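You operate a simulated robot arm through the tools that you are given. There is no shell and no other tool.

The job below is to be done with a simulated robot arm. You get a single attempt, and the scene is never put back.

Task
Set the controls near the top of the pale table. At the end: the yellow dial is turned to free; the green switch is switched on; the white speed dial is turned to mid; the white switch is switched on; whatever was shut is shut again. Leave all else as you found it, and nothing knocked over.

The check looks at the end state, three seconds after you hand in, the way a careful person would. Anything else that was tipped, shoved, dropped, spilled or broken makes it a failure.

Robot
A 7-joint arm with a three-finger gripper, fixed in place. Base frame: the origin is on the floor under the middle of its stand, x ahead of it, y to its left, z up; the work surface is at about z = 800. Lengths are in mm, angles in degrees, forces in N, time in s.
It reaches about 1342 mm from its shoulder. Its first joint turns from -166.0 to 166.0 degrees. Payload 2.69 kg.
The TCP is the grasp point between the finger pads, 30 mm short of the fingertips. In the tool frame z runs along the fingers and y along their closing line. The gripper opens to 128 mm; its body begins 117 mm behind the TCP.
Orientation is that of the tool frame in the base frame, as a unit quaternion [x, y, z, w]. With the fingers straight down and closing along the base's y, the tool's x points along the base's -x, its y along +y and its z along -z.

Tools
- The arm moves only by the tool servo_tool. Its arguments are lists of equal length, an entry for each row: "dr": the turn, a rotation vector about the tool's x, y, z in degrees, a list of three; "linear": the shift along the tool's x, y, z in mm, a list of three; "fingers": the finger opening in mm, from 0 to 128. In form: {"dr": [[wx, wy, wz], ...], "linear": [[x, y, z], ...], "fingers": [fingers, ...]}. A call has 1 to 20 rows; each row is the pose to reach, as a shift and turn from the pose commanded when the call began, along the tool's axes at that moment. A row lasts 0.2 s, in which the tool goes at most 50 mm and 8.6 degrees; a call with a longer step from one row to the next is refused whole, and so is a gripper value outside its range. A pose out of reach is approached as far as the arm can. The call stops where the force on the tool passes 40 N (or 10 N more than at its start, if that is more) or the arm is blocked; 0.2 s more then pass. The fingers move at their own pace (about 127 mm/s each) and stop on an object; they squeeze with about 42 N. The grip force told is the motor's: it shows also when the fingers shut on nothing. Time passes only in rows, and 0.2 s behind the last, so rows that repeat a pose let the fingers close. It gives the time, the measured TCP pose, the force on the tool (base axes), the opening and the grip force at its end, in the units of the frame above (readings bear some noise), with the torque about the TCP (base axes, N m) and any sound that the robot's microphone picked up.
- Cameras (640 x 400 px; columns grow to the right, rows downward): "scene" is fixed at [400.7, 501.5, 1583]; the picture's right is [-0.84, -0.54, 0.00], its down [-0.39, 0.61, -0.70] and it looks along [0.37, -0.59, -0.72] (base axes); focal length 318 px, centre (320, 200). "wrist" rides on the gripper at [58, 54, -131] in the tool frame; the picture's right is [-0.68, 0.74, 0.00], its down [-0.62, -0.57, -0.55] and it looks along [-0.40, -0.37, 0.84] (tool axes); focal length 234 px, centre (320, 200). There is no depth. A picture from a camera that has moved, and an enlarged one, comes with that camera's place and axes in the base frame and with its lens.
- capture(camera): a new picture of that camera. It takes no simulated time.
- move_column(by): moves the trunk up (or, below 0, down) by that many mm; the arm rides with it, the base frame stays. It gives what a move gives, with no picture.
- zoom(camera, box): a new picture of the part [left, top, right, bottom] of that camera's present view, enlarged. It takes no simulated time.
- job_done(): hands the job in; it is judged then, once.

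Nothing tells you positions but the pictures and the camera data. Unless the task says otherwise, let go and move clear before handing in.

The tools are called after "Request:" as name(argument=value, ...) on one line, values as JSON. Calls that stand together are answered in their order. servo_tool: Moves the arm, as the interface text tells. Its arguments: {"type":"object","properties":{"dr":{"type":"array","items":{"type":"array","items":{"type":"number"}}},"linear":{"type":"array","items":{"type":"array","items":{"type":"number"}}},"fingers":{"type":"array","items":{"type":"number"}}},"required":["dr","linear","fingers"]} The other tools are called the same way: move_column (by) moves the trunk up or down; capture (camera) takes a picture; zoom (camera, box) takes an enlarged picture of a part of a camera's view; job_done () hands the job in.

At the start:

```text
t: 0.0
position: [699.1, -145.9, 1195.7]
tool_rot: [0.0, 1.0, 0.0, 0.0]
ft_force: [0.2, 0.3, 0.3]
moment: [-0.01, -0.03, 0.01]
gripper_width: 128.1
finger_force: 0.0
trunk travel left (down, up): [-150.0, 200.0]
```

scene: 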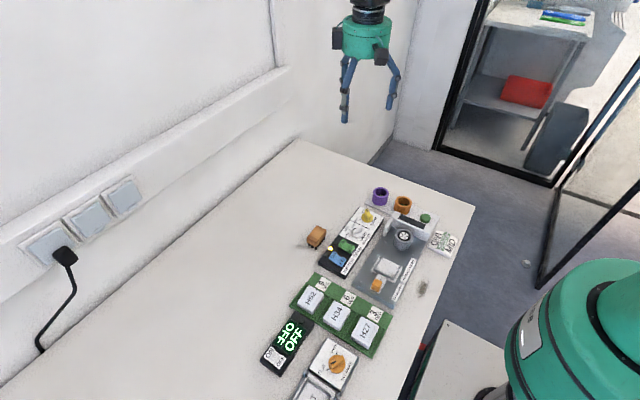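
wrist: 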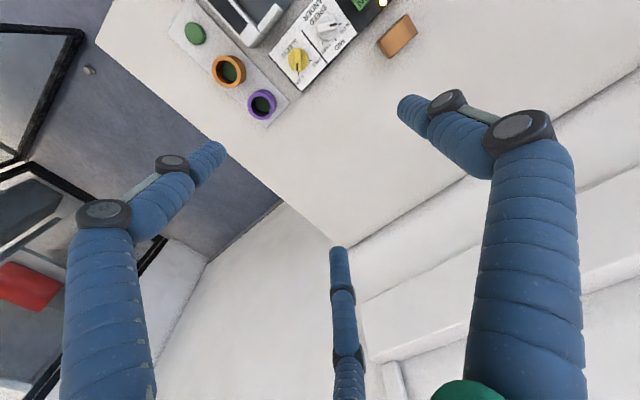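

I see a table with several control panels; the yellow dial and white dial appear to be on a panel near the far end. I'll take enlarged pictures to see the details.

Request:
zoom(camera="scene", box=[300, 170, 480, 310])

Request:
zoom(camera="scene", box=[240, 260, 440, 400])

Request:
zoom(camera="wrist", box=[160, 0, 440, 130])

```text
2.86 times, centred on (390, 240) of scene
camera zoom: at [400.7, 501.5, 1583.0], right [-0.84, -0.54, 0.0], down [-0.39, 0.61, -0.7], along [0.37, -0.59, -0.72], focal length 907 px, centre (120, 86)
```

zoom: 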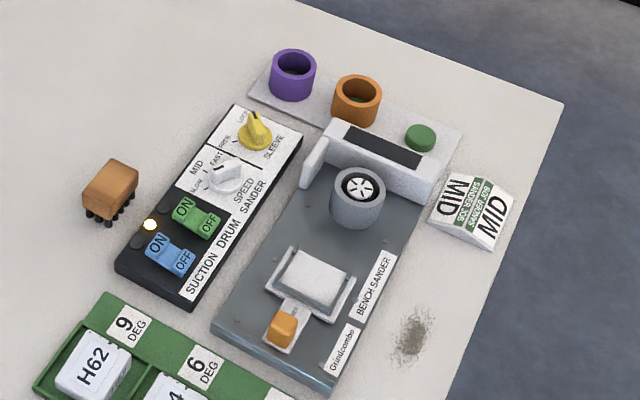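

```text
2.86 times, centred on (340, 330) of scene
camera zoom: at [400.7, 501.5, 1583.0], right [-0.84, -0.54, 0.0], down [-0.39, 0.61, -0.7], along [0.37, -0.59, -0.72], focal length 907 px, centre (263, -171)
```

zoom: 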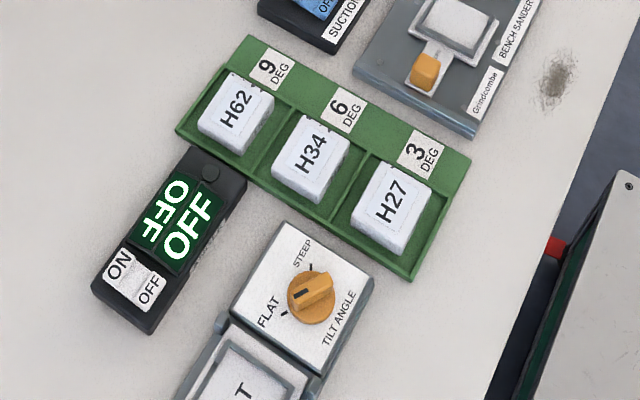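

```text
2.29 times, centred on (300, 65) of wrist
camera zoom: at [640.3, -93.3, 1326.4], right [0.68, 0.74, 0.0], down [0.62, -0.57, 0.55], along [0.4, -0.37, -0.84], focal length 535 px, centre (366, 509)
```

zoom: 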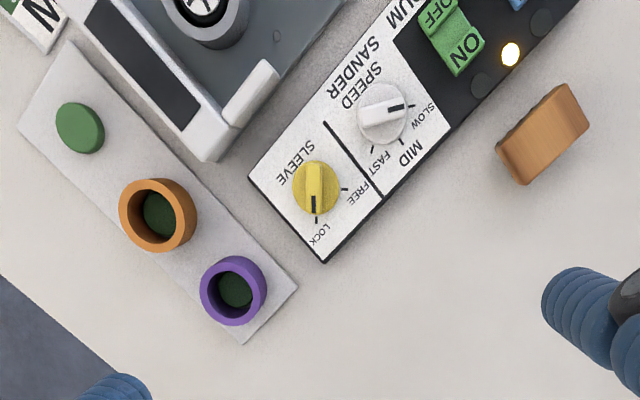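

The sander panel carries a yellow SLEEVE dial, a white SPEED dial, and green and blue switches. I'll zoom in closer on each piece to find the white switch and any covers.

Request:
zoom(camera="scene", box=[320, 200, 400, 280])

Request:
zoom(camera="scene", box=[350, 240, 430, 310])

Request:
zoom(camera="scene", box=[250, 300, 370, 400])

Request:
zoom(camera="scene", box=[360, 170, 470, 260])

```text
5.00 times, centred on (360, 240) of scene
camera zoom: at [400.7, 501.5, 1583.0], right [-0.84, -0.54, 0.0], down [-0.39, 0.61, -0.7], along [0.37, -0.59, -0.72], focal length 1588 px, centre (120, 0)
```

zoom: 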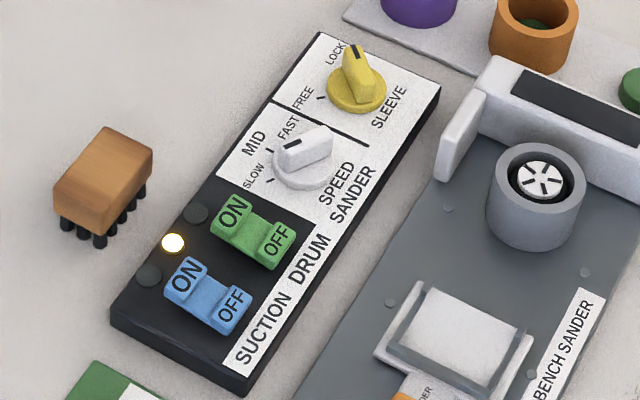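

```text
5.71 times, centred on (390, 275) of scene
camera zoom: at [400.7, 501.5, 1583.0], right [-0.84, -0.54, 0.0], down [-0.39, 0.61, -0.7], along [0.37, -0.59, -0.72], focal length 1815 px, centre (-80, -229)
```

zoom: 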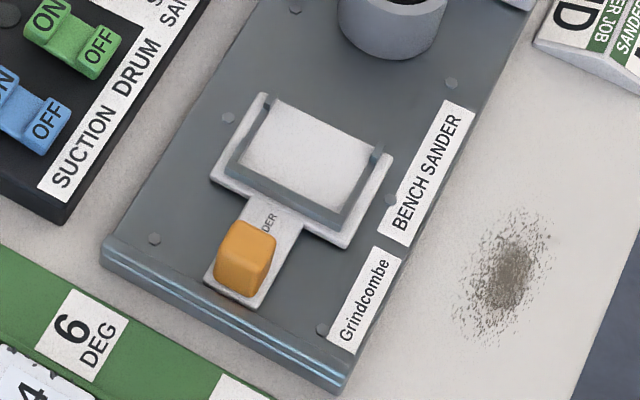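

```text
4.00 times, centred on (310, 350) of scene
camera zoom: at [400.7, 501.5, 1583.0], right [-0.84, -0.54, 0.0], down [-0.39, 0.61, -0.7], along [0.37, -0.59, -0.72], focal length 1270 px, centre (360, -400)
```

zoom: 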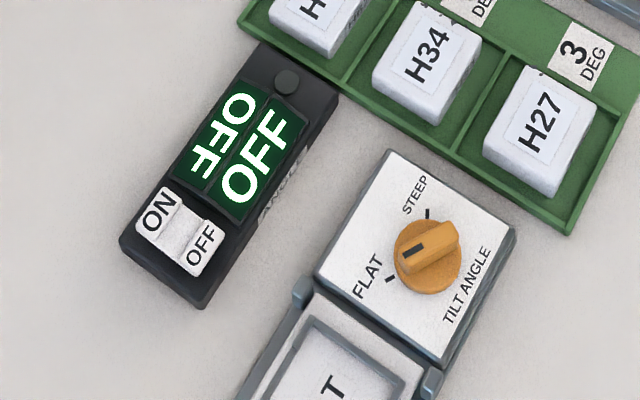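

```text
4.44 times, centred on (415, 215) of scene
camera zoom: at [400.7, 501.5, 1583.0], right [-0.84, -0.54, 0.0], down [-0.39, 0.61, -0.7], along [0.37, -0.59, -0.72], focal length 1411 px, centre (-102, 133)
```

zoom: 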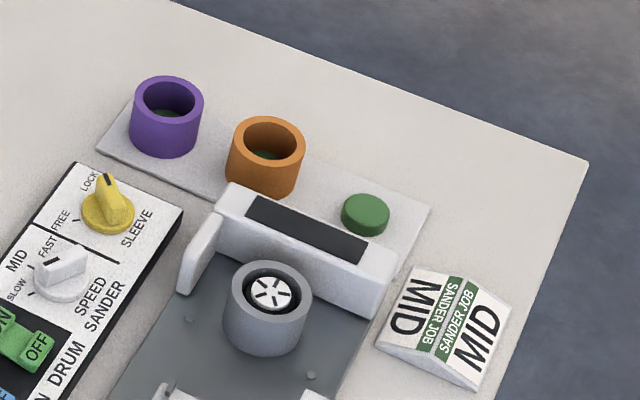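

The dials and the green switch are on the suction drum sander panel at about x=625, y from -150 to 40. I need a closer look at the bench sander's flap and the panel at the near end, so I'll move the wrist camera over them while staying high.

Request:
servo_tool(dr=[[0, 0, 0], [0, 0, 0], [0, 0, 0], [0, 0, 0], [0, 0, 0], [0, 0, 0], [0, 0, 0], [0, 0, 0], [0, 0, 0], [0, 0, 0]], linear=[[33, 28, 5], [66, 56, 10], [99, 84, 15], [132, 112, 20], [165, 140, 25], [198, 168, 30], [231, 196, 35], [264, 224, 40], [297, 252, 45], [330, 280, 50]], fingers=[128, 128, 128, 128, 128, 128, 128, 128, 128, 128])

Request:
capture(camera="wrist")

Request:
capture(camera="scene")

```text
t: 2.2
position: [368.5, 134.7, 1146.7]
tool_rot: [0.0, 1.0, 0.0, -0.001]
ft_force: [0.6, -0.5, 0.2]
moment: [0.03, -0.01, 0.02]
gripper_width: 128.3
finger_force: 0.0
trunk travel left (down, up): [-150.0, 200.0]
```

```text
taken
camera wrist: at [309.5, 187.5, 1276.5], right [0.68, 0.74, 0.0], down [0.62, -0.57, 0.55], along [0.4, -0.37, -0.84], focal length 234 px, centre (320, 200)
```

wrist: 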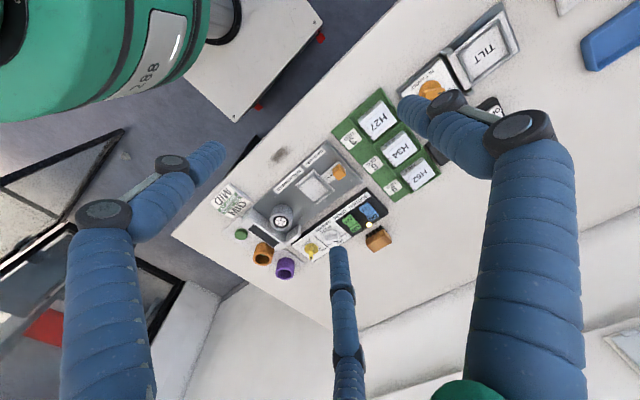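

```text
taken
```

scene: 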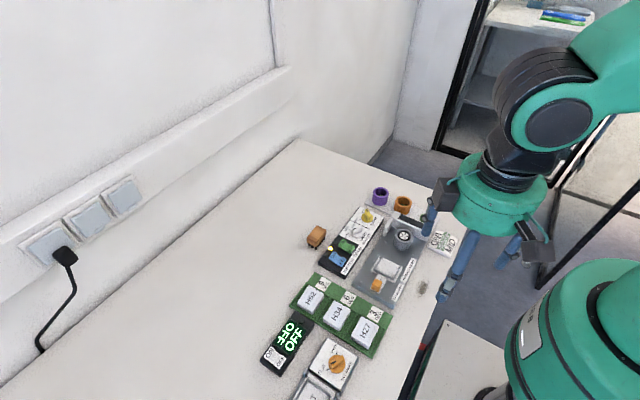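

The wrist camera now sees all of the panels. I'll zoom in on them.

Request:
zoom(camera="wrist", box=[390, 0, 530, 90])

Request:
zoom(camera="wrist", box=[260, 135, 390, 250])

Request:
zoom(camera="wrist", box=[280, 160, 360, 215])

```text
4.44 times, centred on (460, 45) of wrist
camera zoom: at [309.5, 187.5, 1276.5], right [0.68, 0.74, 0.0], down [0.62, -0.57, 0.55], along [0.4, -0.37, -0.84], focal length 1041 px, centre (-302, 889)
```

zoom: 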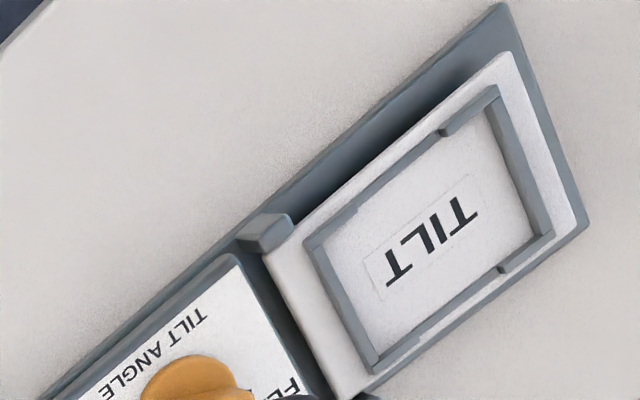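

```text
3.48 times, centred on (325, 192) of wrist
camera zoom: at [309.5, 187.5, 1276.5], right [0.68, 0.74, 0.0], down [0.62, -0.57, 0.55], along [0.4, -0.37, -0.84], focal length 814 px, centre (303, 226)
```

zoom: 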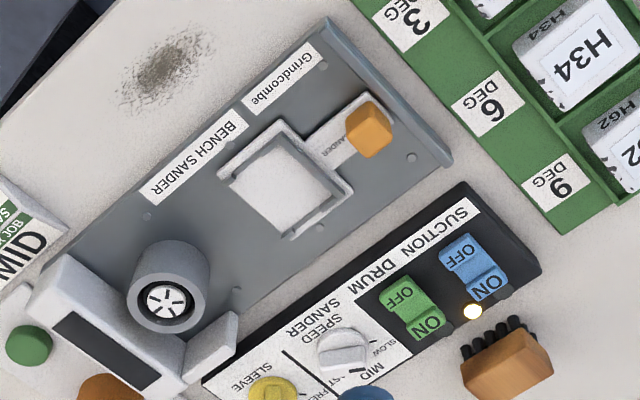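

```text
7.27 times, centred on (320, 188) of wrist
camera zoom: at [309.5, 187.5, 1276.5], right [0.68, 0.74, 0.0], down [0.62, -0.57, 0.55], along [0.4, -0.37, -0.84], focal length 1703 px, centre (320, 291)
```

zoom: 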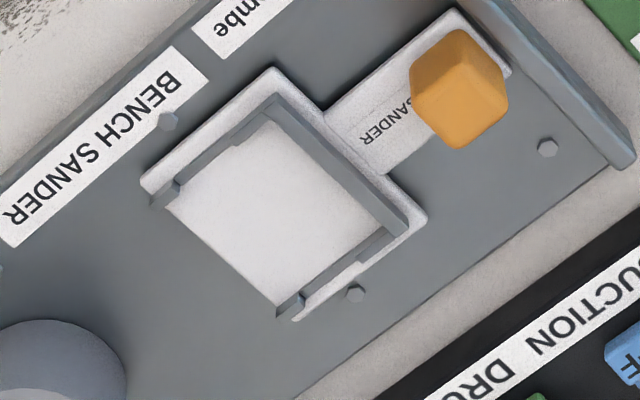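

The bench sander has a T-shaped white plate with a grey frame and an orange block, and TILT is a framed plate beside the orange dial. I'll bring the camera closer to the bench sander to see how these are built.

Request:
servo_tool(dr=[[0, 0, 0], [0, 0, 0], [0, 0, 0], [0, 0, 0], [0, 0, 0]], linear=[[-11, -14, 35], [-22, -28, 70], [-34, -42, 105], [-46, -56, 140], [-58, -71, 175]], fingers=[128, 128, 128, 128, 128])

Request:
capture(camera="wrist")

Request:
zoom(camera="wrist", box=[210, 120, 430, 270])

```text
t: 3.4
position: [427.8, 65.3, 970.3]
tool_rot: [0.0, 1.0, 0.001, -0.001]
ft_force: [0.2, 0.4, 1.2]
moment: [0.0, -0.01, 0.0]
gripper_width: 128.1
finger_force: 0.0
trunk travel left (down, up): [-150.0, 200.0]
```

```text
taken
camera wrist: at [369.1, 118.4, 1101.1], right [0.68, 0.74, 0.0], down [0.62, -0.57, 0.55], along [0.4, -0.37, -0.84], focal length 234 px, centre (320, 200)
```

wrist: 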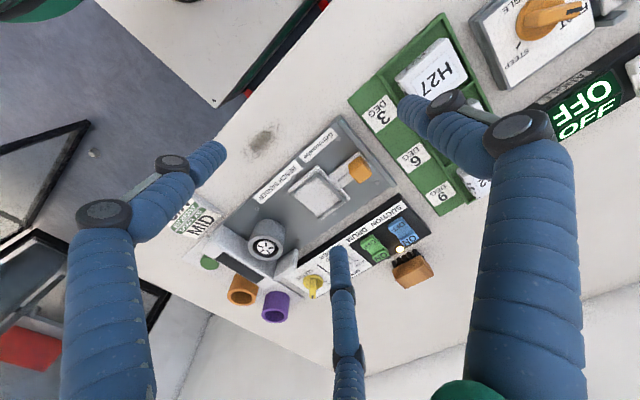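

```text
2.67 times, centred on (320, 195) of wrist
camera zoom: at [369.1, 118.4, 1101.1], right [0.68, 0.74, 0.0], down [0.62, -0.57, 0.55], along [0.4, -0.37, -0.84], focal length 624 px, centre (320, 213)
```

zoom: 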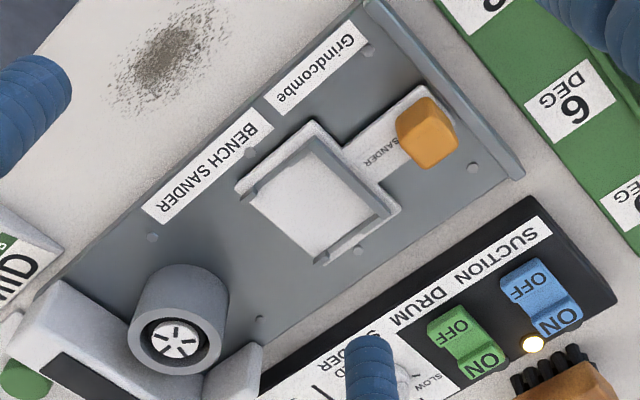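

Request:
zoom(camera="wrist", box=[285, 145, 385, 225])

Request:
zoom(camera="scene", box=[280, 360, 360, 400])

```text
5.00 times, centred on (335, 185) of wrist
camera zoom: at [369.1, 118.4, 1101.1], right [0.68, 0.74, 0.0], down [0.62, -0.57, 0.55], along [0.4, -0.37, -0.84], focal length 1171 px, centre (245, 275)
```

zoom: 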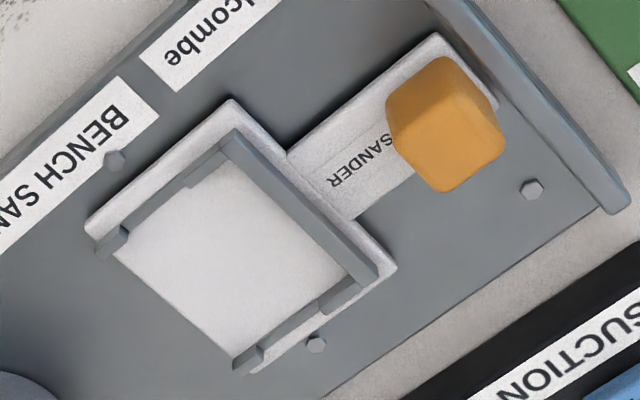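

```text
8.00 times, centred on (320, 380) of scene
camera zoom: at [400.7, 501.5, 1583.0], right [-0.84, -0.54, 0.0], down [-0.39, 0.61, -0.7], along [0.37, -0.59, -0.72], focal length 2540 px, centre (320, -1240)
```

zoom: 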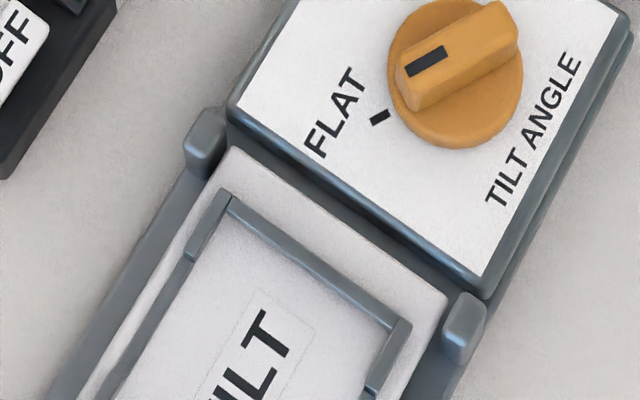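

The bench sander's T-plate has rails, and there may be a cover there. Next I'll look at the black display box with the white switch and the TILT panel from above.

Request:
servo_tool(dr=[[0, 0, 0], [0, 0, 0], [0, 0, 0], [0, 0, 0], [0, 0, 0], [0, 0, 0], [0, 0, 0], [0, 0, 0], [0, 0, 0]], linear=[[0, 20, -30], [0, 50, -60], [0, 90, -85], [0, 136, -95], [0, 184, -100], [0, 232, -100], [0, 280, -100], [0, 328, -100], [0, 370, -100]], fingers=[128, 128, 128, 128, 128, 128, 128, 128, 128])

Request:
capture(camera="wrist")

Request:
zoom(camera="wrist", box=[240, 120, 420, 270])

```text
t: 5.4
position: [427.5, 434.7, 1071.4]
tool_rot: [0.001, 1.0, -0.001, 0.0]
ft_force: [-0.6, -0.8, -0.8]
moment: [0.02, 0.0, -0.02]
gripper_width: 127.8
finger_force: 0.0
trunk travel left (down, up): [-150.0, 200.0]
```

```text
taken
camera wrist: at [367.4, 487.6, 1201.0], right [0.68, 0.74, 0.0], down [0.62, -0.57, 0.55], along [0.4, -0.37, -0.84], focal length 234 px, centre (320, 200)
```

wrist: 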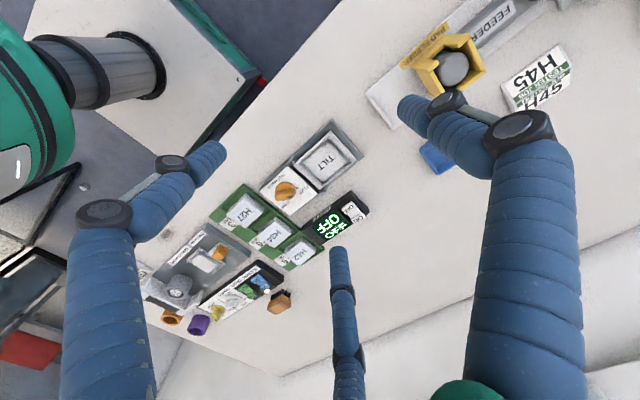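

```text
2.67 times, centred on (330, 195) of wrist
camera zoom: at [367.4, 487.6, 1201.0], right [0.68, 0.74, 0.0], down [0.62, -0.57, 0.55], along [0.4, -0.37, -0.84], focal length 624 px, centre (293, 213)
```

zoom: 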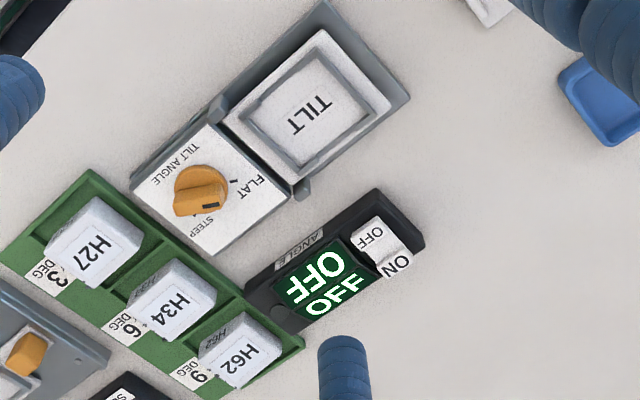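

There's a second station (FEEDER) further along the table, so "near the top" should mean this far group. I'll tilt the tool for a low-angle view of the bench sander to find out whether its T-plate is a cover.

Request:
zoom(camera="wrist", box=[280, 170, 380, 250])

Request:
servo_tool(dr=[[5, 0, 0], [10, 0, 0], [15, 0, 0], [20, 0, 0], [25, 0, 0], [30, 0, 0], [35, 0, 0]], linear=[[5, -33, 18], [10, -66, 36], [15, -99, 54], [20, -132, 72], [25, -165, 90], [30, -198, 108], [36, -230, 121]], fingers=[128, 128, 128, 128, 128, 128, 128])

Request:
capture(camera="wrist")

```text
5.00 times, centred on (330, 210) of wrist
camera zoom: at [367.4, 487.6, 1201.0], right [0.68, 0.74, 0.0], down [0.62, -0.57, 0.55], along [0.4, -0.37, -0.84], focal length 1171 px, centre (270, 150)
```

zoom: 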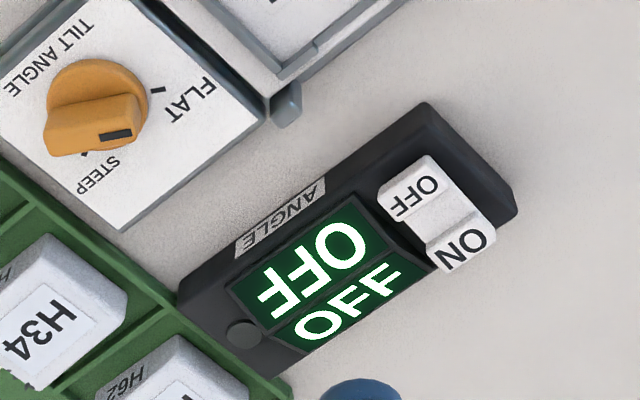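

```text
t: 7.0
position: [391.1, 202.2, 951.1]
tool_rot: [0.0, 0.953, -0.302, 0.001]
ft_force: [0.3, 0.2, 0.7]
moment: [0.03, 0.0, -0.01]
gripper_width: 127.9
finger_force: 0.1
trunk travel left (down, up): [-150.0, 200.0]
```

```text
taken
camera wrist: at [331.8, 321.5, 1027.8], right [0.68, 0.6, -0.42], down [0.62, -0.15, 0.77], along [0.4, -0.78, -0.47], focal length 234 px, centre (320, 200)
```

wrist: 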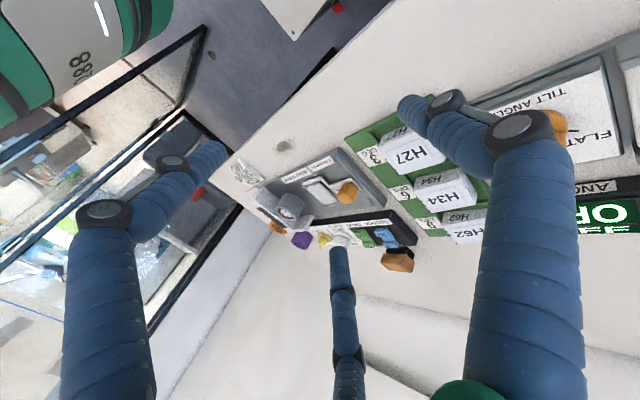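

Request:
zoom(camera="wrist", box=[290, 150, 390, 230])

Request:
zoom(camera="wrist", box=[230, 150, 430, 270])

```text
5.00 times, centred on (340, 190) of wrist
camera zoom: at [331.8, 321.5, 1027.8], right [0.68, 0.6, -0.42], down [0.62, -0.15, 0.77], along [0.4, -0.78, -0.47], focal length 1171 px, centre (220, 250)
```

zoom: 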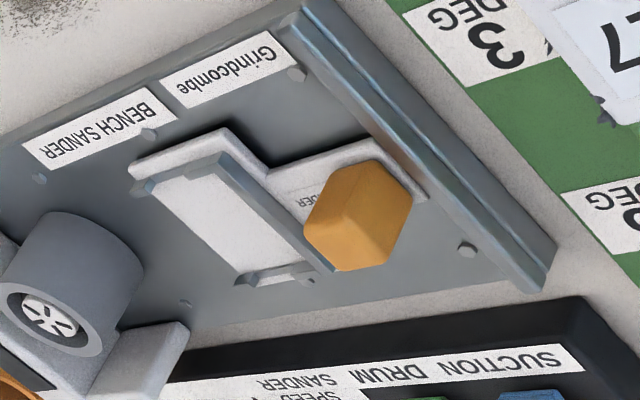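

```text
3.20 times, centred on (330, 210) of wrist
camera zoom: at [331.8, 321.5, 1027.8], right [0.68, 0.6, -0.42], down [0.62, -0.15, 0.77], along [0.4, -0.78, -0.47], focal length 749 px, centre (288, 168)
```

zoom: 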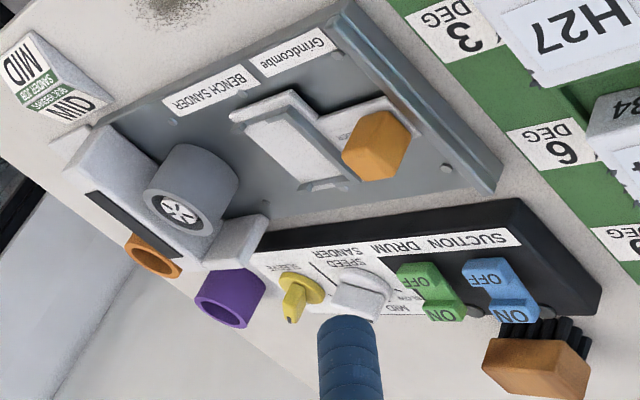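

The bench sander's T-plate is a loose sliding rest with an orange knob, not a lid. The only white switch in this group is on the ANGLE box, whose display reads OFF. Next I'll look closely at the sander panel.

Request:
servo_tool(dr=[[-5, 0, 0], [-10, 0, 0], [-15, 0, 0], [-20, 0, 0], [-25, 0, 0], [-30, 0, 0], [-35, 0, 0]], linear=[[-23, -25, 13], [-46, -50, 26], [-69, -75, 39], [-92, -100, 52], [-115, -125, 65], [-138, -150, 78], [-160, -173, 91]], fingers=[128, 128, 128, 128, 128, 128, 128])

Request:
capture(camera="wrist")

Request:
zoom(camera="wrist", box=[240, 140, 400, 240])

```text
t: 8.6
position: [551.2, 9.2, 972.9]
tool_rot: [-0.001, 1.0, 0.0, 0.0]
ft_force: [0.1, -0.1, -0.9]
moment: [-0.03, -0.02, 0.03]
gripper_width: 128.1
finger_force: 0.0
trunk travel left (down, up): [-150.0, 200.0]
```

```text
taken
camera wrist: at [491.5, 62.6, 1104.1], right [0.68, 0.74, 0.0], down [0.62, -0.57, 0.55], along [0.4, -0.37, -0.84], focal length 234 px, centre (320, 200)
```

wrist: 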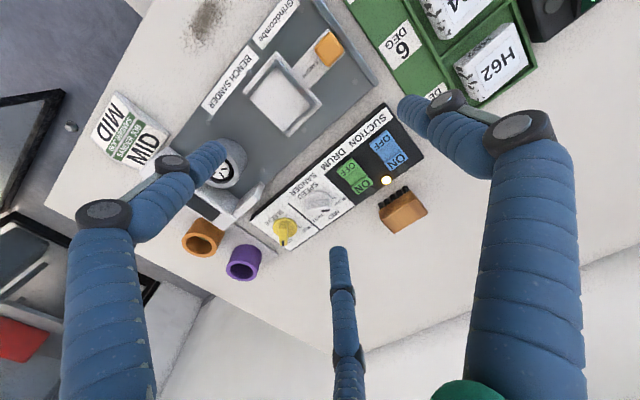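

```text
4.00 times, centred on (320, 190) of wrist
camera zoom: at [491.5, 62.6, 1104.1], right [0.68, 0.74, 0.0], down [0.62, -0.57, 0.55], along [0.4, -0.37, -0.84], focal length 937 px, centre (320, 240)
```

zoom: 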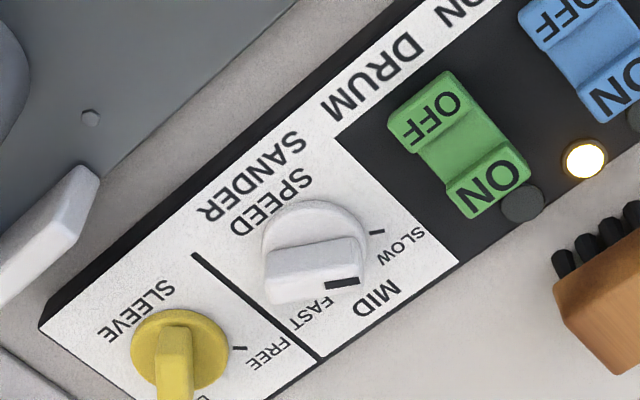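

The panel top is near z=820: yellow dial at about (625,-130), white dial at (625,-60), green switch at (628,0) with ON on the +x side, and the ANGLE box's white switch at (615,351) with its ON end at x≈631. I'll start with the white switch, which stands in the open. First I'll close the fingers and hover over it.

Request:
servo_tool(dr=[[0, 0, 0], [0, 0, 0], [0, 0, 0], [0, 0, 0], [0, 0, 0], [0, 0, 0], [0, 0, 0], [0, 0, 0], [0, 0, 0], [0, 0, 0], [0, 0, 0]], linear=[[-11, 43, 0], [-22, 86, 0], [-33, 129, 0], [-44, 172, 0], [-55, 215, 0], [-66, 258, 0], [-78, 300, 0], [-89, 342, 0], [-89, 342, 40], [-89, 342, 73], [-89, 342, 73]], fingers=[100, 80, 60, 40, 20, 0, 0, 0, 0, 0, 0])

Request:
capture(camera="wrist")

Request:
zoom(camera="scene", box=[220, 260, 360, 380])

```text
t: 11.0
position: [639.5, 352.1, 900.0]
tool_rot: [0.0, 1.0, 0.0, 0.0]
ft_force: [0.3, 0.0, 0.1]
moment: [0.02, 0.05, 0.01]
gripper_width: 2.0
finger_force: 31.3
trunk travel left (down, up): [-150.0, 200.0]
```

```text
taken
camera wrist: at [581.5, 405.1, 1030.2], right [0.68, 0.74, 0.0], down [0.62, -0.57, 0.55], along [0.4, -0.37, -0.84], focal length 234 px, centre (320, 200)
```

wrist: 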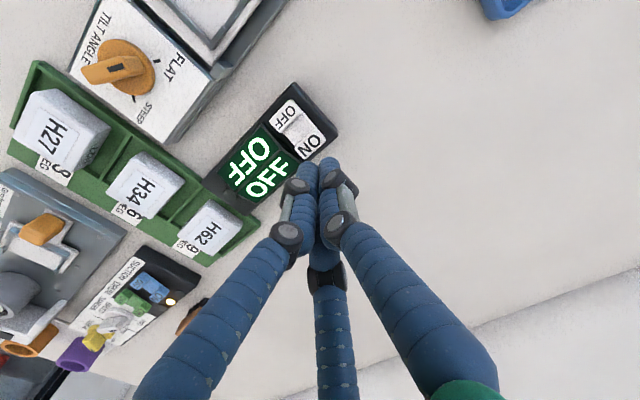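

```text
3.33 times, centred on (290, 320) of scene
camera zoom: at [400.7, 501.5, 1583.0], right [-0.84, -0.54, 0.0], down [-0.39, 0.61, -0.7], along [0.37, -0.59, -0.72], focal length 1058 px, centre (420, -200)
```

zoom: 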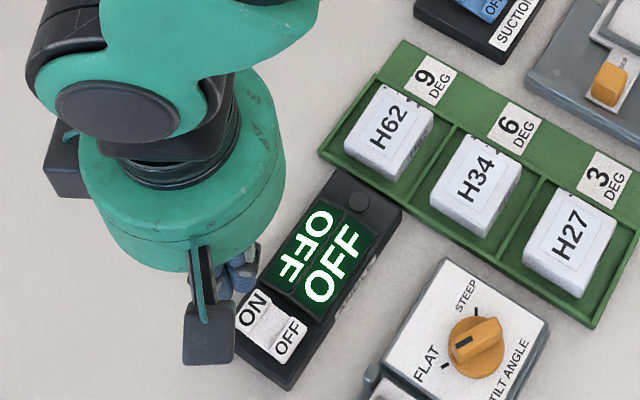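

Request:
zoom(camera="wrist", box=[250, 80, 370, 180])

```text
4.00 times, centred on (310, 130) of wrist
camera zoom: at [581.5, 405.1, 1030.2], right [0.68, 0.74, 0.0], down [0.62, -0.57, 0.55], along [0.4, -0.37, -0.84], focal length 937 px, centre (360, 480)
```

zoom: 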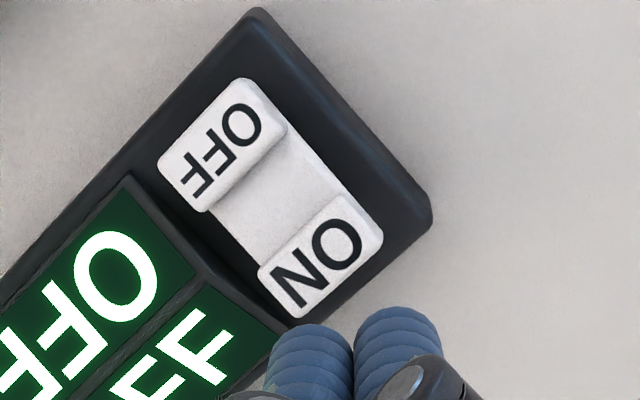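

The fingers close into a compact tip. The ON bump of the white switch spans x≈621-637 at y≈351, so I'll centre on it and press down in small steps.

Request:
servo_tool(dr=[[0, 0, 0], [0, 0, 0], [0, 0, 0], [0, 0, 0], [0, 0, 0], [0, 0, 0], [0, 0, 0], [0, 0, 0], [0, 0, 0], [0, 0, 0]], linear=[[6, -1, 10], [6, -1, 20], [6, -1, 24], [6, -1, 26], [6, -1, 28], [6, -1, 30], [6, -1, 32], [6, -1, 34], [6, -1, 36], [6, -1, 38]], fingers=[0, 0, 0, 0, 0, 0, 0, 0, 0, 0])

Request:
zoom(camera="scene", box=[220, 280, 360, 400])

Request:
zoom(camera="wrist", box=[230, 80, 390, 200])

```text
t: 13.2
position: [634.1, 349.1, 864.3]
tool_rot: [0.0, 1.0, 0.0, -0.001]
ft_force: [0.0, -0.3, -1.0]
moment: [0.0, -0.03, 0.01]
gripper_width: 2.2
finger_force: 31.4
trunk travel left (down, up): [-150.0, 200.0]
```

```text
3.33 times, centred on (290, 340) of scene
camera zoom: at [400.7, 501.5, 1583.0], right [-0.84, -0.54, 0.0], down [-0.39, 0.61, -0.7], along [0.37, -0.59, -0.72], focal length 1058 px, centre (420, -267)
```

zoom: 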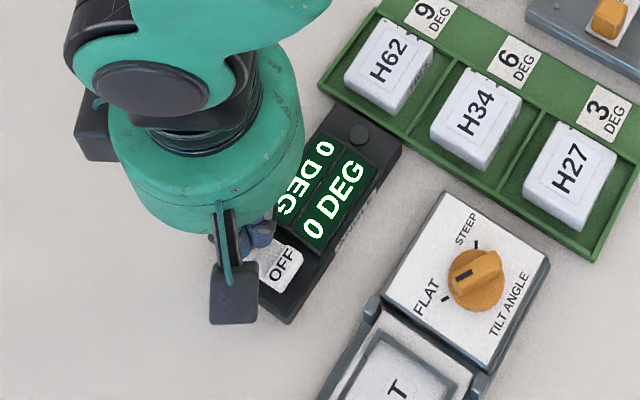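

```text
3.33 times, centred on (310, 140) of wrist
camera zoom: at [574.5, 402.1, 993.6], right [0.68, 0.74, 0.0], down [0.62, -0.57, 0.55], along [0.4, -0.37, -0.84], focal length 781 px, centre (353, 400)
```

zoom: 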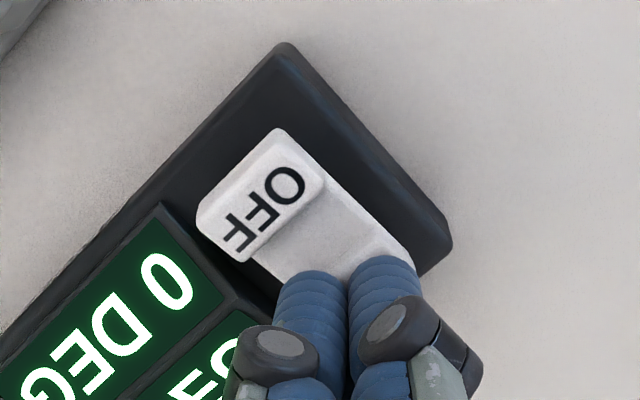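

The display now reads "0 DEG", so the white switch is on. I'll lift off, check it, and travel over to the green switch.

Request:
servo_tool(dr=[[0, 0, 0], [0, 0, 0], [0, 0, 0], [0, 0, 0], [0, 0, 0], [0, 0, 0], [0, 0, 0], [0, 0, 0], [0, 0, 0], [0, 0, 0], [0, 0, 0]], linear=[[0, 0, -48], [0, 0, -96], [-2, -44, -96], [-4, -88, -96], [-6, -132, -96], [-8, -176, -96], [-10, -220, -96], [-11, -264, -96], [-12, -308, -96], [-12, -350, -96], [-12, -350, -56]], fingers=[0, 0, 0, 0, 0, 0, 0, 0, 0, 0, 0])

Request:
zoom(camera="scene", box=[220, 260, 380, 400])

Request:
capture(camera="wrist")

Request:
zoom(camera="wrist", box=[240, 80, 400, 200])

```text
t: 15.6
position: [646.5, -1.1, 921.3]
tool_rot: [0.0, 1.0, -0.001, 0.002]
ft_force: [-0.5, -0.2, 0.7]
moment: [0.03, -0.04, -0.02]
gripper_width: 2.2
finger_force: 31.1
trunk travel left (down, up): [-150.0, 200.0]
```

```text
2.86 times, centred on (300, 330) of scene
camera zoom: at [400.7, 501.5, 1583.0], right [-0.84, -0.54, 0.0], down [-0.39, 0.61, -0.7], along [0.37, -0.59, -0.72], focal length 907 px, centre (377, -171)
```

zoom: 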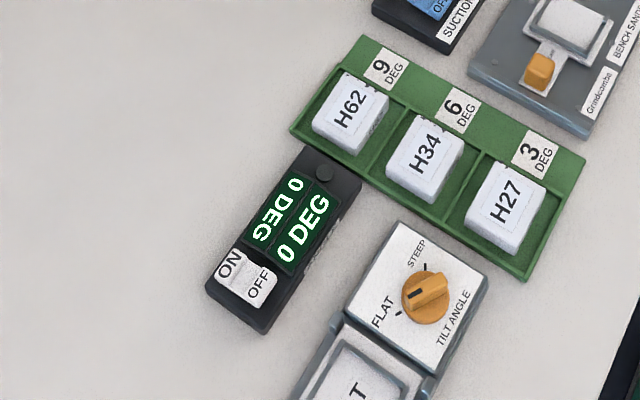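

```text
taken
camera wrist: at [586.5, 51.3, 1050.6], right [0.68, 0.74, 0.0], down [0.61, -0.57, 0.55], along [0.41, -0.37, -0.84], focal length 234 px, centre (320, 200)
```

wrist: 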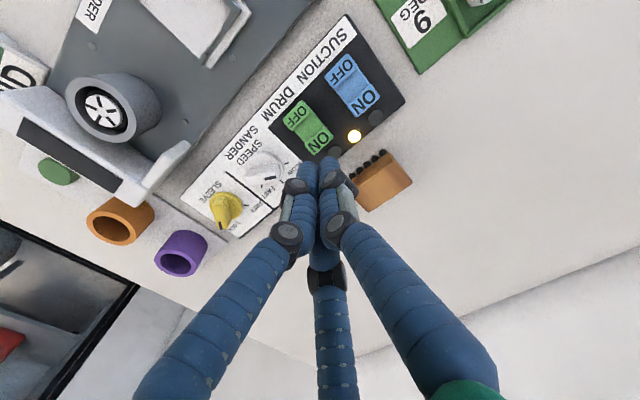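

```text
3.33 times, centred on (320, 140) of wrist
camera zoom: at [586.5, 51.3, 1050.6], right [0.68, 0.74, 0.0], down [0.61, -0.57, 0.55], along [0.41, -0.37, -0.84], focal length 781 px, centre (320, 400)
```

zoom: 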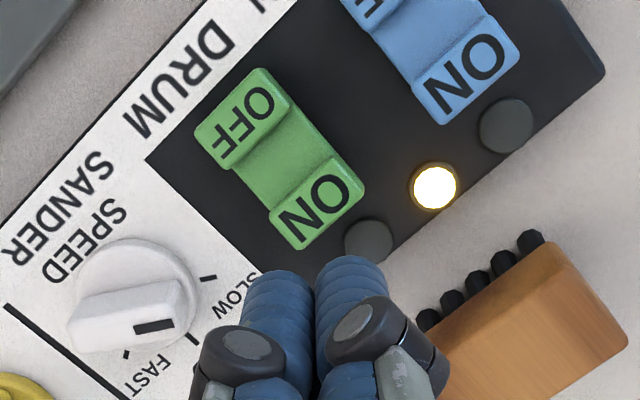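

The white switch is on and nothing else moved. The green switch's ON bump is at about (641,0), right below the fingertip, so I'll press it.

Request:
servo_tool(dr=[[0, 0, 0], [0, 0, 0], [0, 0, 0], [0, 0, 0], [0, 0, 0], [0, 0, 0], [0, 0, 0], [0, 0, 0], [0, 0, 0], [0, 0, 0]], linear=[[0, 0, 25], [0, 0, 38], [0, 0, 43], [0, 0, 45], [0, 0, 47], [0, 0, 49], [0, 0, 51], [0, 0, 53], [0, 0, 55], [0, 0, 57]], fingers=[0, 0, 0, 0, 0, 0, 0, 0, 0, 0])

Request:
zoom(camera="wrist", box=[240, 80, 400, 200])

Request:
zoom(camera="scene", box=[300, 190, 400, 290])

```text
t: 17.8
position: [646.0, 0.7, 861.0]
tool_rot: [0.0, 1.0, 0.0, 0.0]
ft_force: [-0.9, 1.3, 3.6]
moment: [0.06, 0.09, 0.04]
gripper_width: 2.2
finger_force: 31.2
trunk travel left (down, up): [-150.0, 200.0]
```

```text
3.33 times, centred on (320, 140) of wrist
camera zoom: at [587.0, 53.1, 992.7], right [0.68, 0.74, 0.0], down [0.62, -0.57, 0.55], along [0.4, -0.37, -0.84], focal length 781 px, centre (320, 400)
```

zoom: 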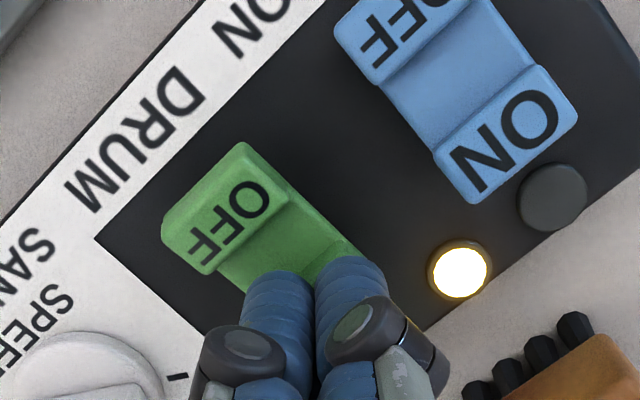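

```text
4.00 times, centred on (350, 240) of scene
camera zoom: at [400.7, 501.5, 1583.0], right [-0.84, -0.54, 0.0], down [-0.39, 0.61, -0.7], along [0.37, -0.59, -0.72], focal length 1270 px, centre (200, 40)
```

zoom: 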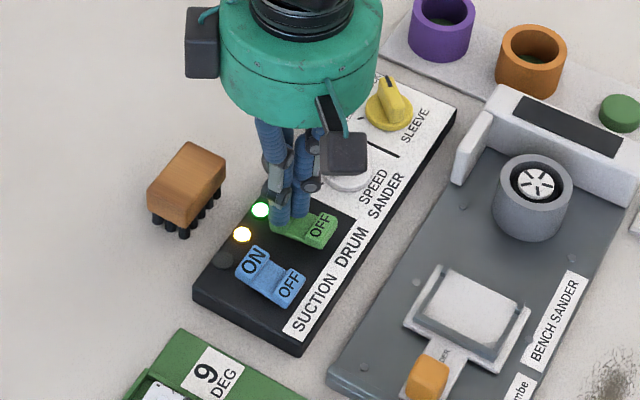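

The green lamp lit, so the green switch is on. I'll lift, open the fingers and move over the white speed dial, with the tool turned 30° so that the fingers avoid its neighbours.

Request:
servo_tool(dr=[[0, 0, 0], [0, 0, 0], [0, 0, -7.5], [0, 0, -15], [0, 0, -22.5], [0, 0, -30], [0, 0, -30], [0, 0, -30]], linear=[[0, 0, -40], [0, 0, -70], [10, -30, -70], [21, -62, -70], [21, -62, -70], [21, -62, -70], [21, -62, -70], [21, -62, -70]], fingers=[0, 0, 40, 80, 128, 128, 128, 128])

Request:
capture(camera="wrist")

Request:
zoom(camera="wrist", box=[240, 90, 400, 210])

Request:
zoom(camera="scene", box=[300, 180, 420, 280])

```text
t: 19.6
position: [624.3, -62.4, 932.5]
tool_rot: [-0.259, 0.966, 0.0, 0.0]
ft_force: [0.3, -0.1, 0.5]
moment: [-0.01, -0.03, -0.01]
gripper_width: 128.2
finger_force: 0.1
trunk travel left (down, up): [-150.0, 200.0]
```

```text
taken
camera wrist: at [547.1, -46.0, 1062.5], right [0.22, 0.98, 0.0], down [0.82, -0.18, 0.55], along [0.54, -0.12, -0.84], focal length 234 px, centre (320, 200)
```

wrist: 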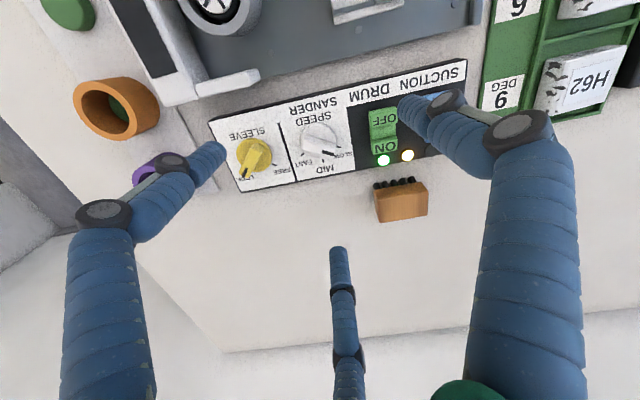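

```text
3.33 times, centred on (320, 150) of wrist
camera zoom: at [547.1, -46.0, 1062.5], right [0.22, 0.98, 0.0], down [0.82, -0.18, 0.55], along [0.54, -0.12, -0.84], focal length 781 px, centre (320, 367)
```

zoom: 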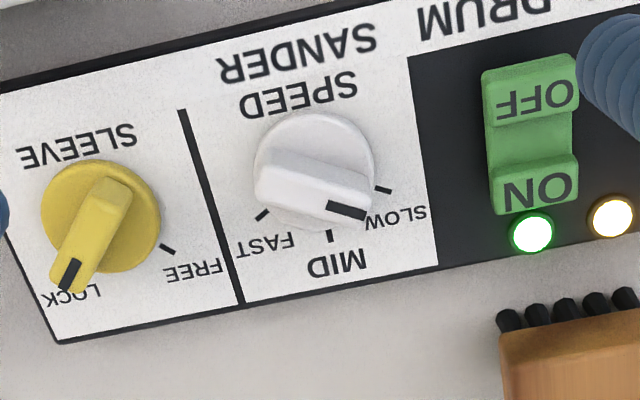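

```text
4.00 times, centred on (360, 230) of scene
camera zoom: at [400.7, 501.5, 1583.0], right [-0.84, -0.54, 0.0], down [-0.39, 0.61, -0.7], along [0.37, -0.59, -0.72], focal length 1270 px, centre (160, 80)
```

zoom: 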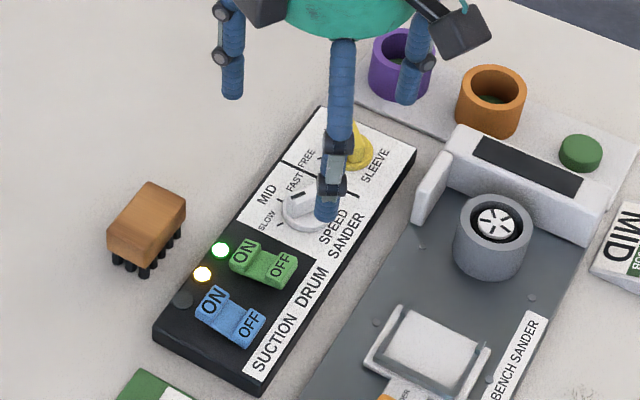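

The ticks give the white dial's centre as about (626,-66), with SLOW at +62°, MID at 0° and FAST at -62°, so I must turn it about -62° (clockwise from above). The yellow dial is at about (626,-136.5). I'll centre over the white dial, align the fingers across its bar, and lower part of the way.

Request:
servo_tool(dr=[[0, 0, 7], [0, 0, 14], [0, 0, 21], [0, 0, 28], [0, 0, 28], [0, 0, 28]], linear=[[0, 0, 0], [0, -3.7, 0], [0, -3.7, 0], [0, -3.7, 0], [0, -3.7, 20], [0, -3.7, 40]], fingers=[100, 80, 60, 60, 60, 60])

Request:
capture(camera="wrist")

Request:
zoom(camera="wrist", box=[240, 90, 400, 210])

Request:
zoom(camera="scene", box=[300, 170, 420, 270])

```text
t: 21.0
position: [627.7, -65.6, 892.5]
tool_rot: [-0.018, 1.0, 0.0, 0.0]
ft_force: [-0.5, 0.0, 0.7]
moment: [0.0, -0.03, 0.02]
gripper_width: 59.8
finger_force: 0.0
trunk travel left (down, up): [-150.0, 200.0]
```

```text
taken
camera wrist: at [566.2, -14.9, 1022.3], right [0.65, 0.76, 0.0], down [0.63, -0.54, 0.55], along [0.42, -0.36, -0.84], focal length 234 px, centre (320, 200)
```

wrist: 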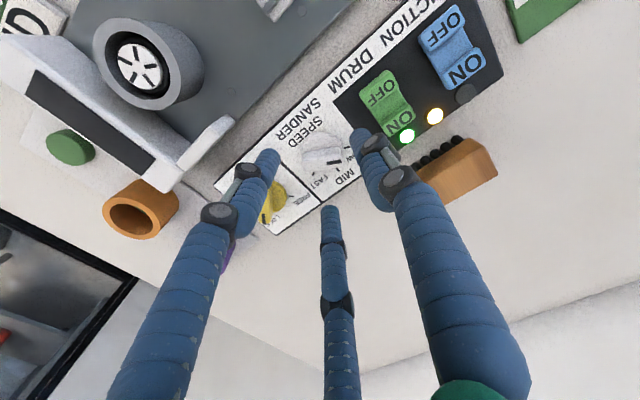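

```text
3.33 times, centred on (320, 150) of wrist
camera zoom: at [566.2, -14.9, 1022.3], right [0.65, 0.76, 0.0], down [0.63, -0.54, 0.55], along [0.42, -0.36, -0.84], focal length 781 px, centre (320, 367)
```

zoom: 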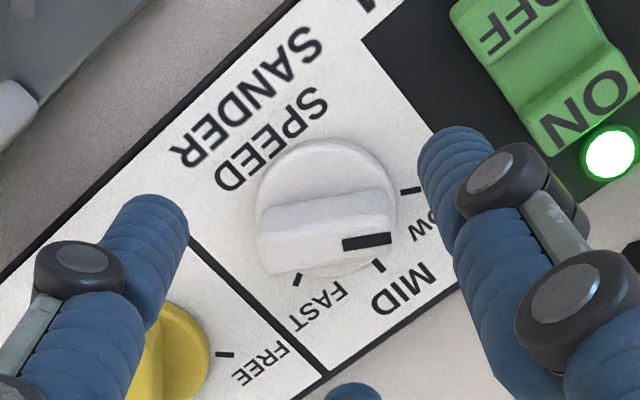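

```text
4.00 times, centred on (360, 220) of scene
camera zoom: at [400.7, 501.5, 1583.0], right [-0.84, -0.54, 0.0], down [-0.39, 0.61, -0.7], along [0.37, -0.59, -0.72], focal length 1270 px, centre (160, 120)
```

zoom: 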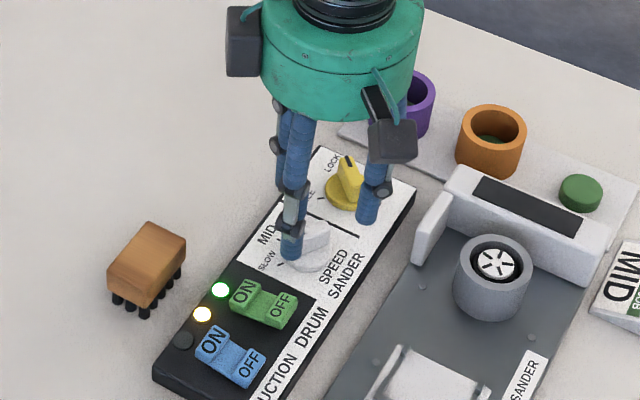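

The tick geometry confirms the dial centre at (626.7,-65.3) with ticks at ±60° on a 24 mm radius. The tool is centred, so I'll lower the fingers around the knob.

Request:
servo_tool(dr=[[0, 0, 0], [0, 0, 0], [0, 0, 0], [0, 0, 0], [0, 0, 0]], linear=[[0, 0, 12], [0, 0, 22], [0, 0, 28], [0, 0, 32], [0, 0, 35]], fingers=[60, 60, 60, 60, 60])

Request:
zoom(camera="wrist", box=[240, 90, 400, 210])

Request:
zoom(camera="scene", box=[320, 190, 400, 250])

```text
t: 22.2
position: [627.8, -65.1, 858.5]
tool_rot: [-0.016, 1.0, 0.0, 0.0]
ft_force: [-0.3, 0.1, 0.1]
moment: [0.0, -0.05, 0.0]
gripper_width: 60.0
finger_force: 0.1
trunk travel left (down, up): [-150.0, 200.0]
```

```text
3.33 times, centred on (320, 150) of wrist
camera zoom: at [566.3, -14.9, 988.6], right [0.65, 0.76, 0.0], down [0.64, -0.54, 0.55], along [0.42, -0.36, -0.84], focal length 781 px, centre (320, 367)
```

zoom: 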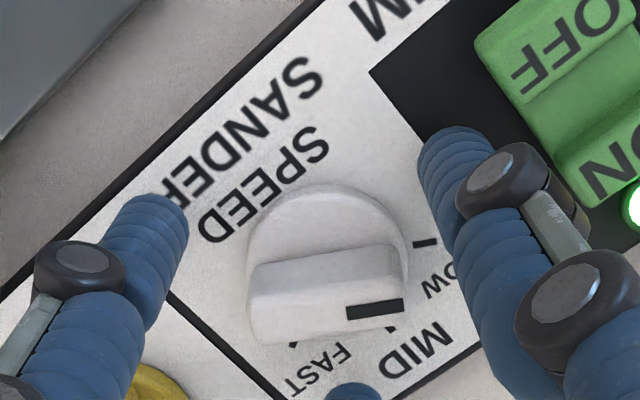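

```text
6.67 times, centred on (360, 220) of scene
camera zoom: at [400.7, 501.5, 1583.0], right [-0.84, -0.54, 0.0], down [-0.39, 0.61, -0.7], along [0.37, -0.59, -0.72], focal length 2117 px, centre (53, 67)
```

zoom: 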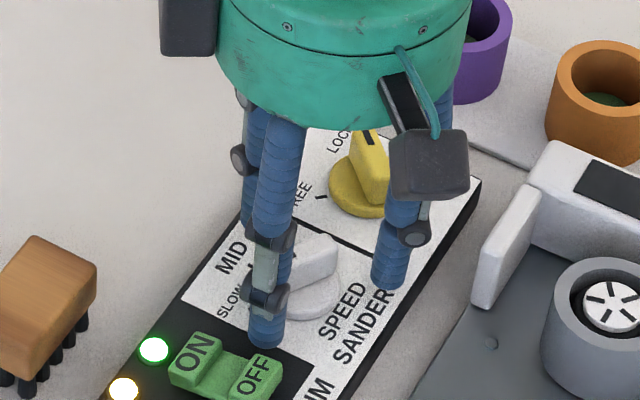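

The fingers straddle the knob cleanly without touching. Now I'll close them gently onto the bar.

Request:
servo_tool(dr=[[0, 0, 0], [0, 0, 0], [0, 0, 0], [0, 0, 0], [0, 0, 0]], linear=[[0, 0, 0], [0, 0, 0], [0, 0, 0], [0, 0, 0], [0, 0, 0]], fingers=[50, 42, 34, 28, 28])

Request:
zoom(camera="wrist", box=[240, 90, 400, 210])

Request:
zoom(camera="scene", box=[320, 190, 400, 250])

```text
t: 23.4
position: [627.1, -66.4, 858.3]
tool_rot: [-0.017, 1.0, 0.0, -0.001]
ft_force: [-6.0, 8.0, -2.3]
moment: [0.31, 0.27, -0.18]
gripper_width: 28.9
finger_force: 0.3
trunk travel left (down, up): [-150.0, 200.0]
```

```text
3.33 times, centred on (320, 150) of wrist
camera zoom: at [565.5, -14.5, 988.4], right [0.65, 0.76, 0.0], down [0.64, -0.54, 0.55], along [0.42, -0.36, -0.84], focal length 781 px, centre (320, 367)
```

zoom: 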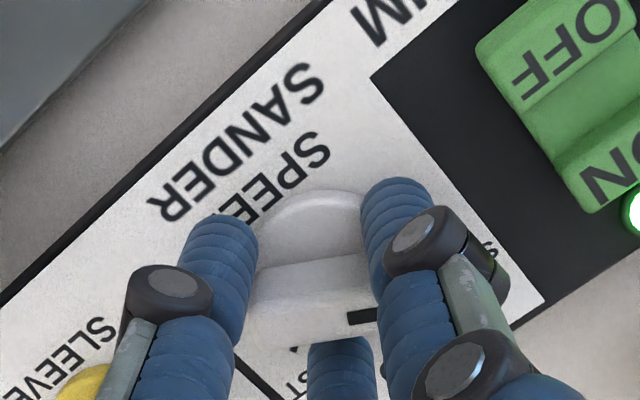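

```text
6.67 times, centred on (360, 220) of scene
camera zoom: at [400.7, 501.5, 1583.0], right [-0.84, -0.54, 0.0], down [-0.39, 0.61, -0.7], along [0.37, -0.59, -0.72], focal length 2117 px, centre (53, 67)
```

zoom: 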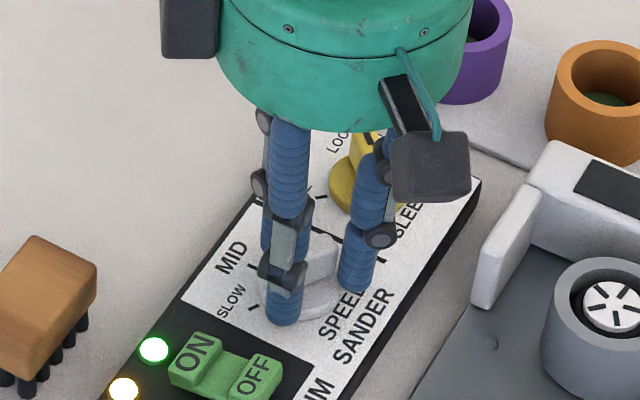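

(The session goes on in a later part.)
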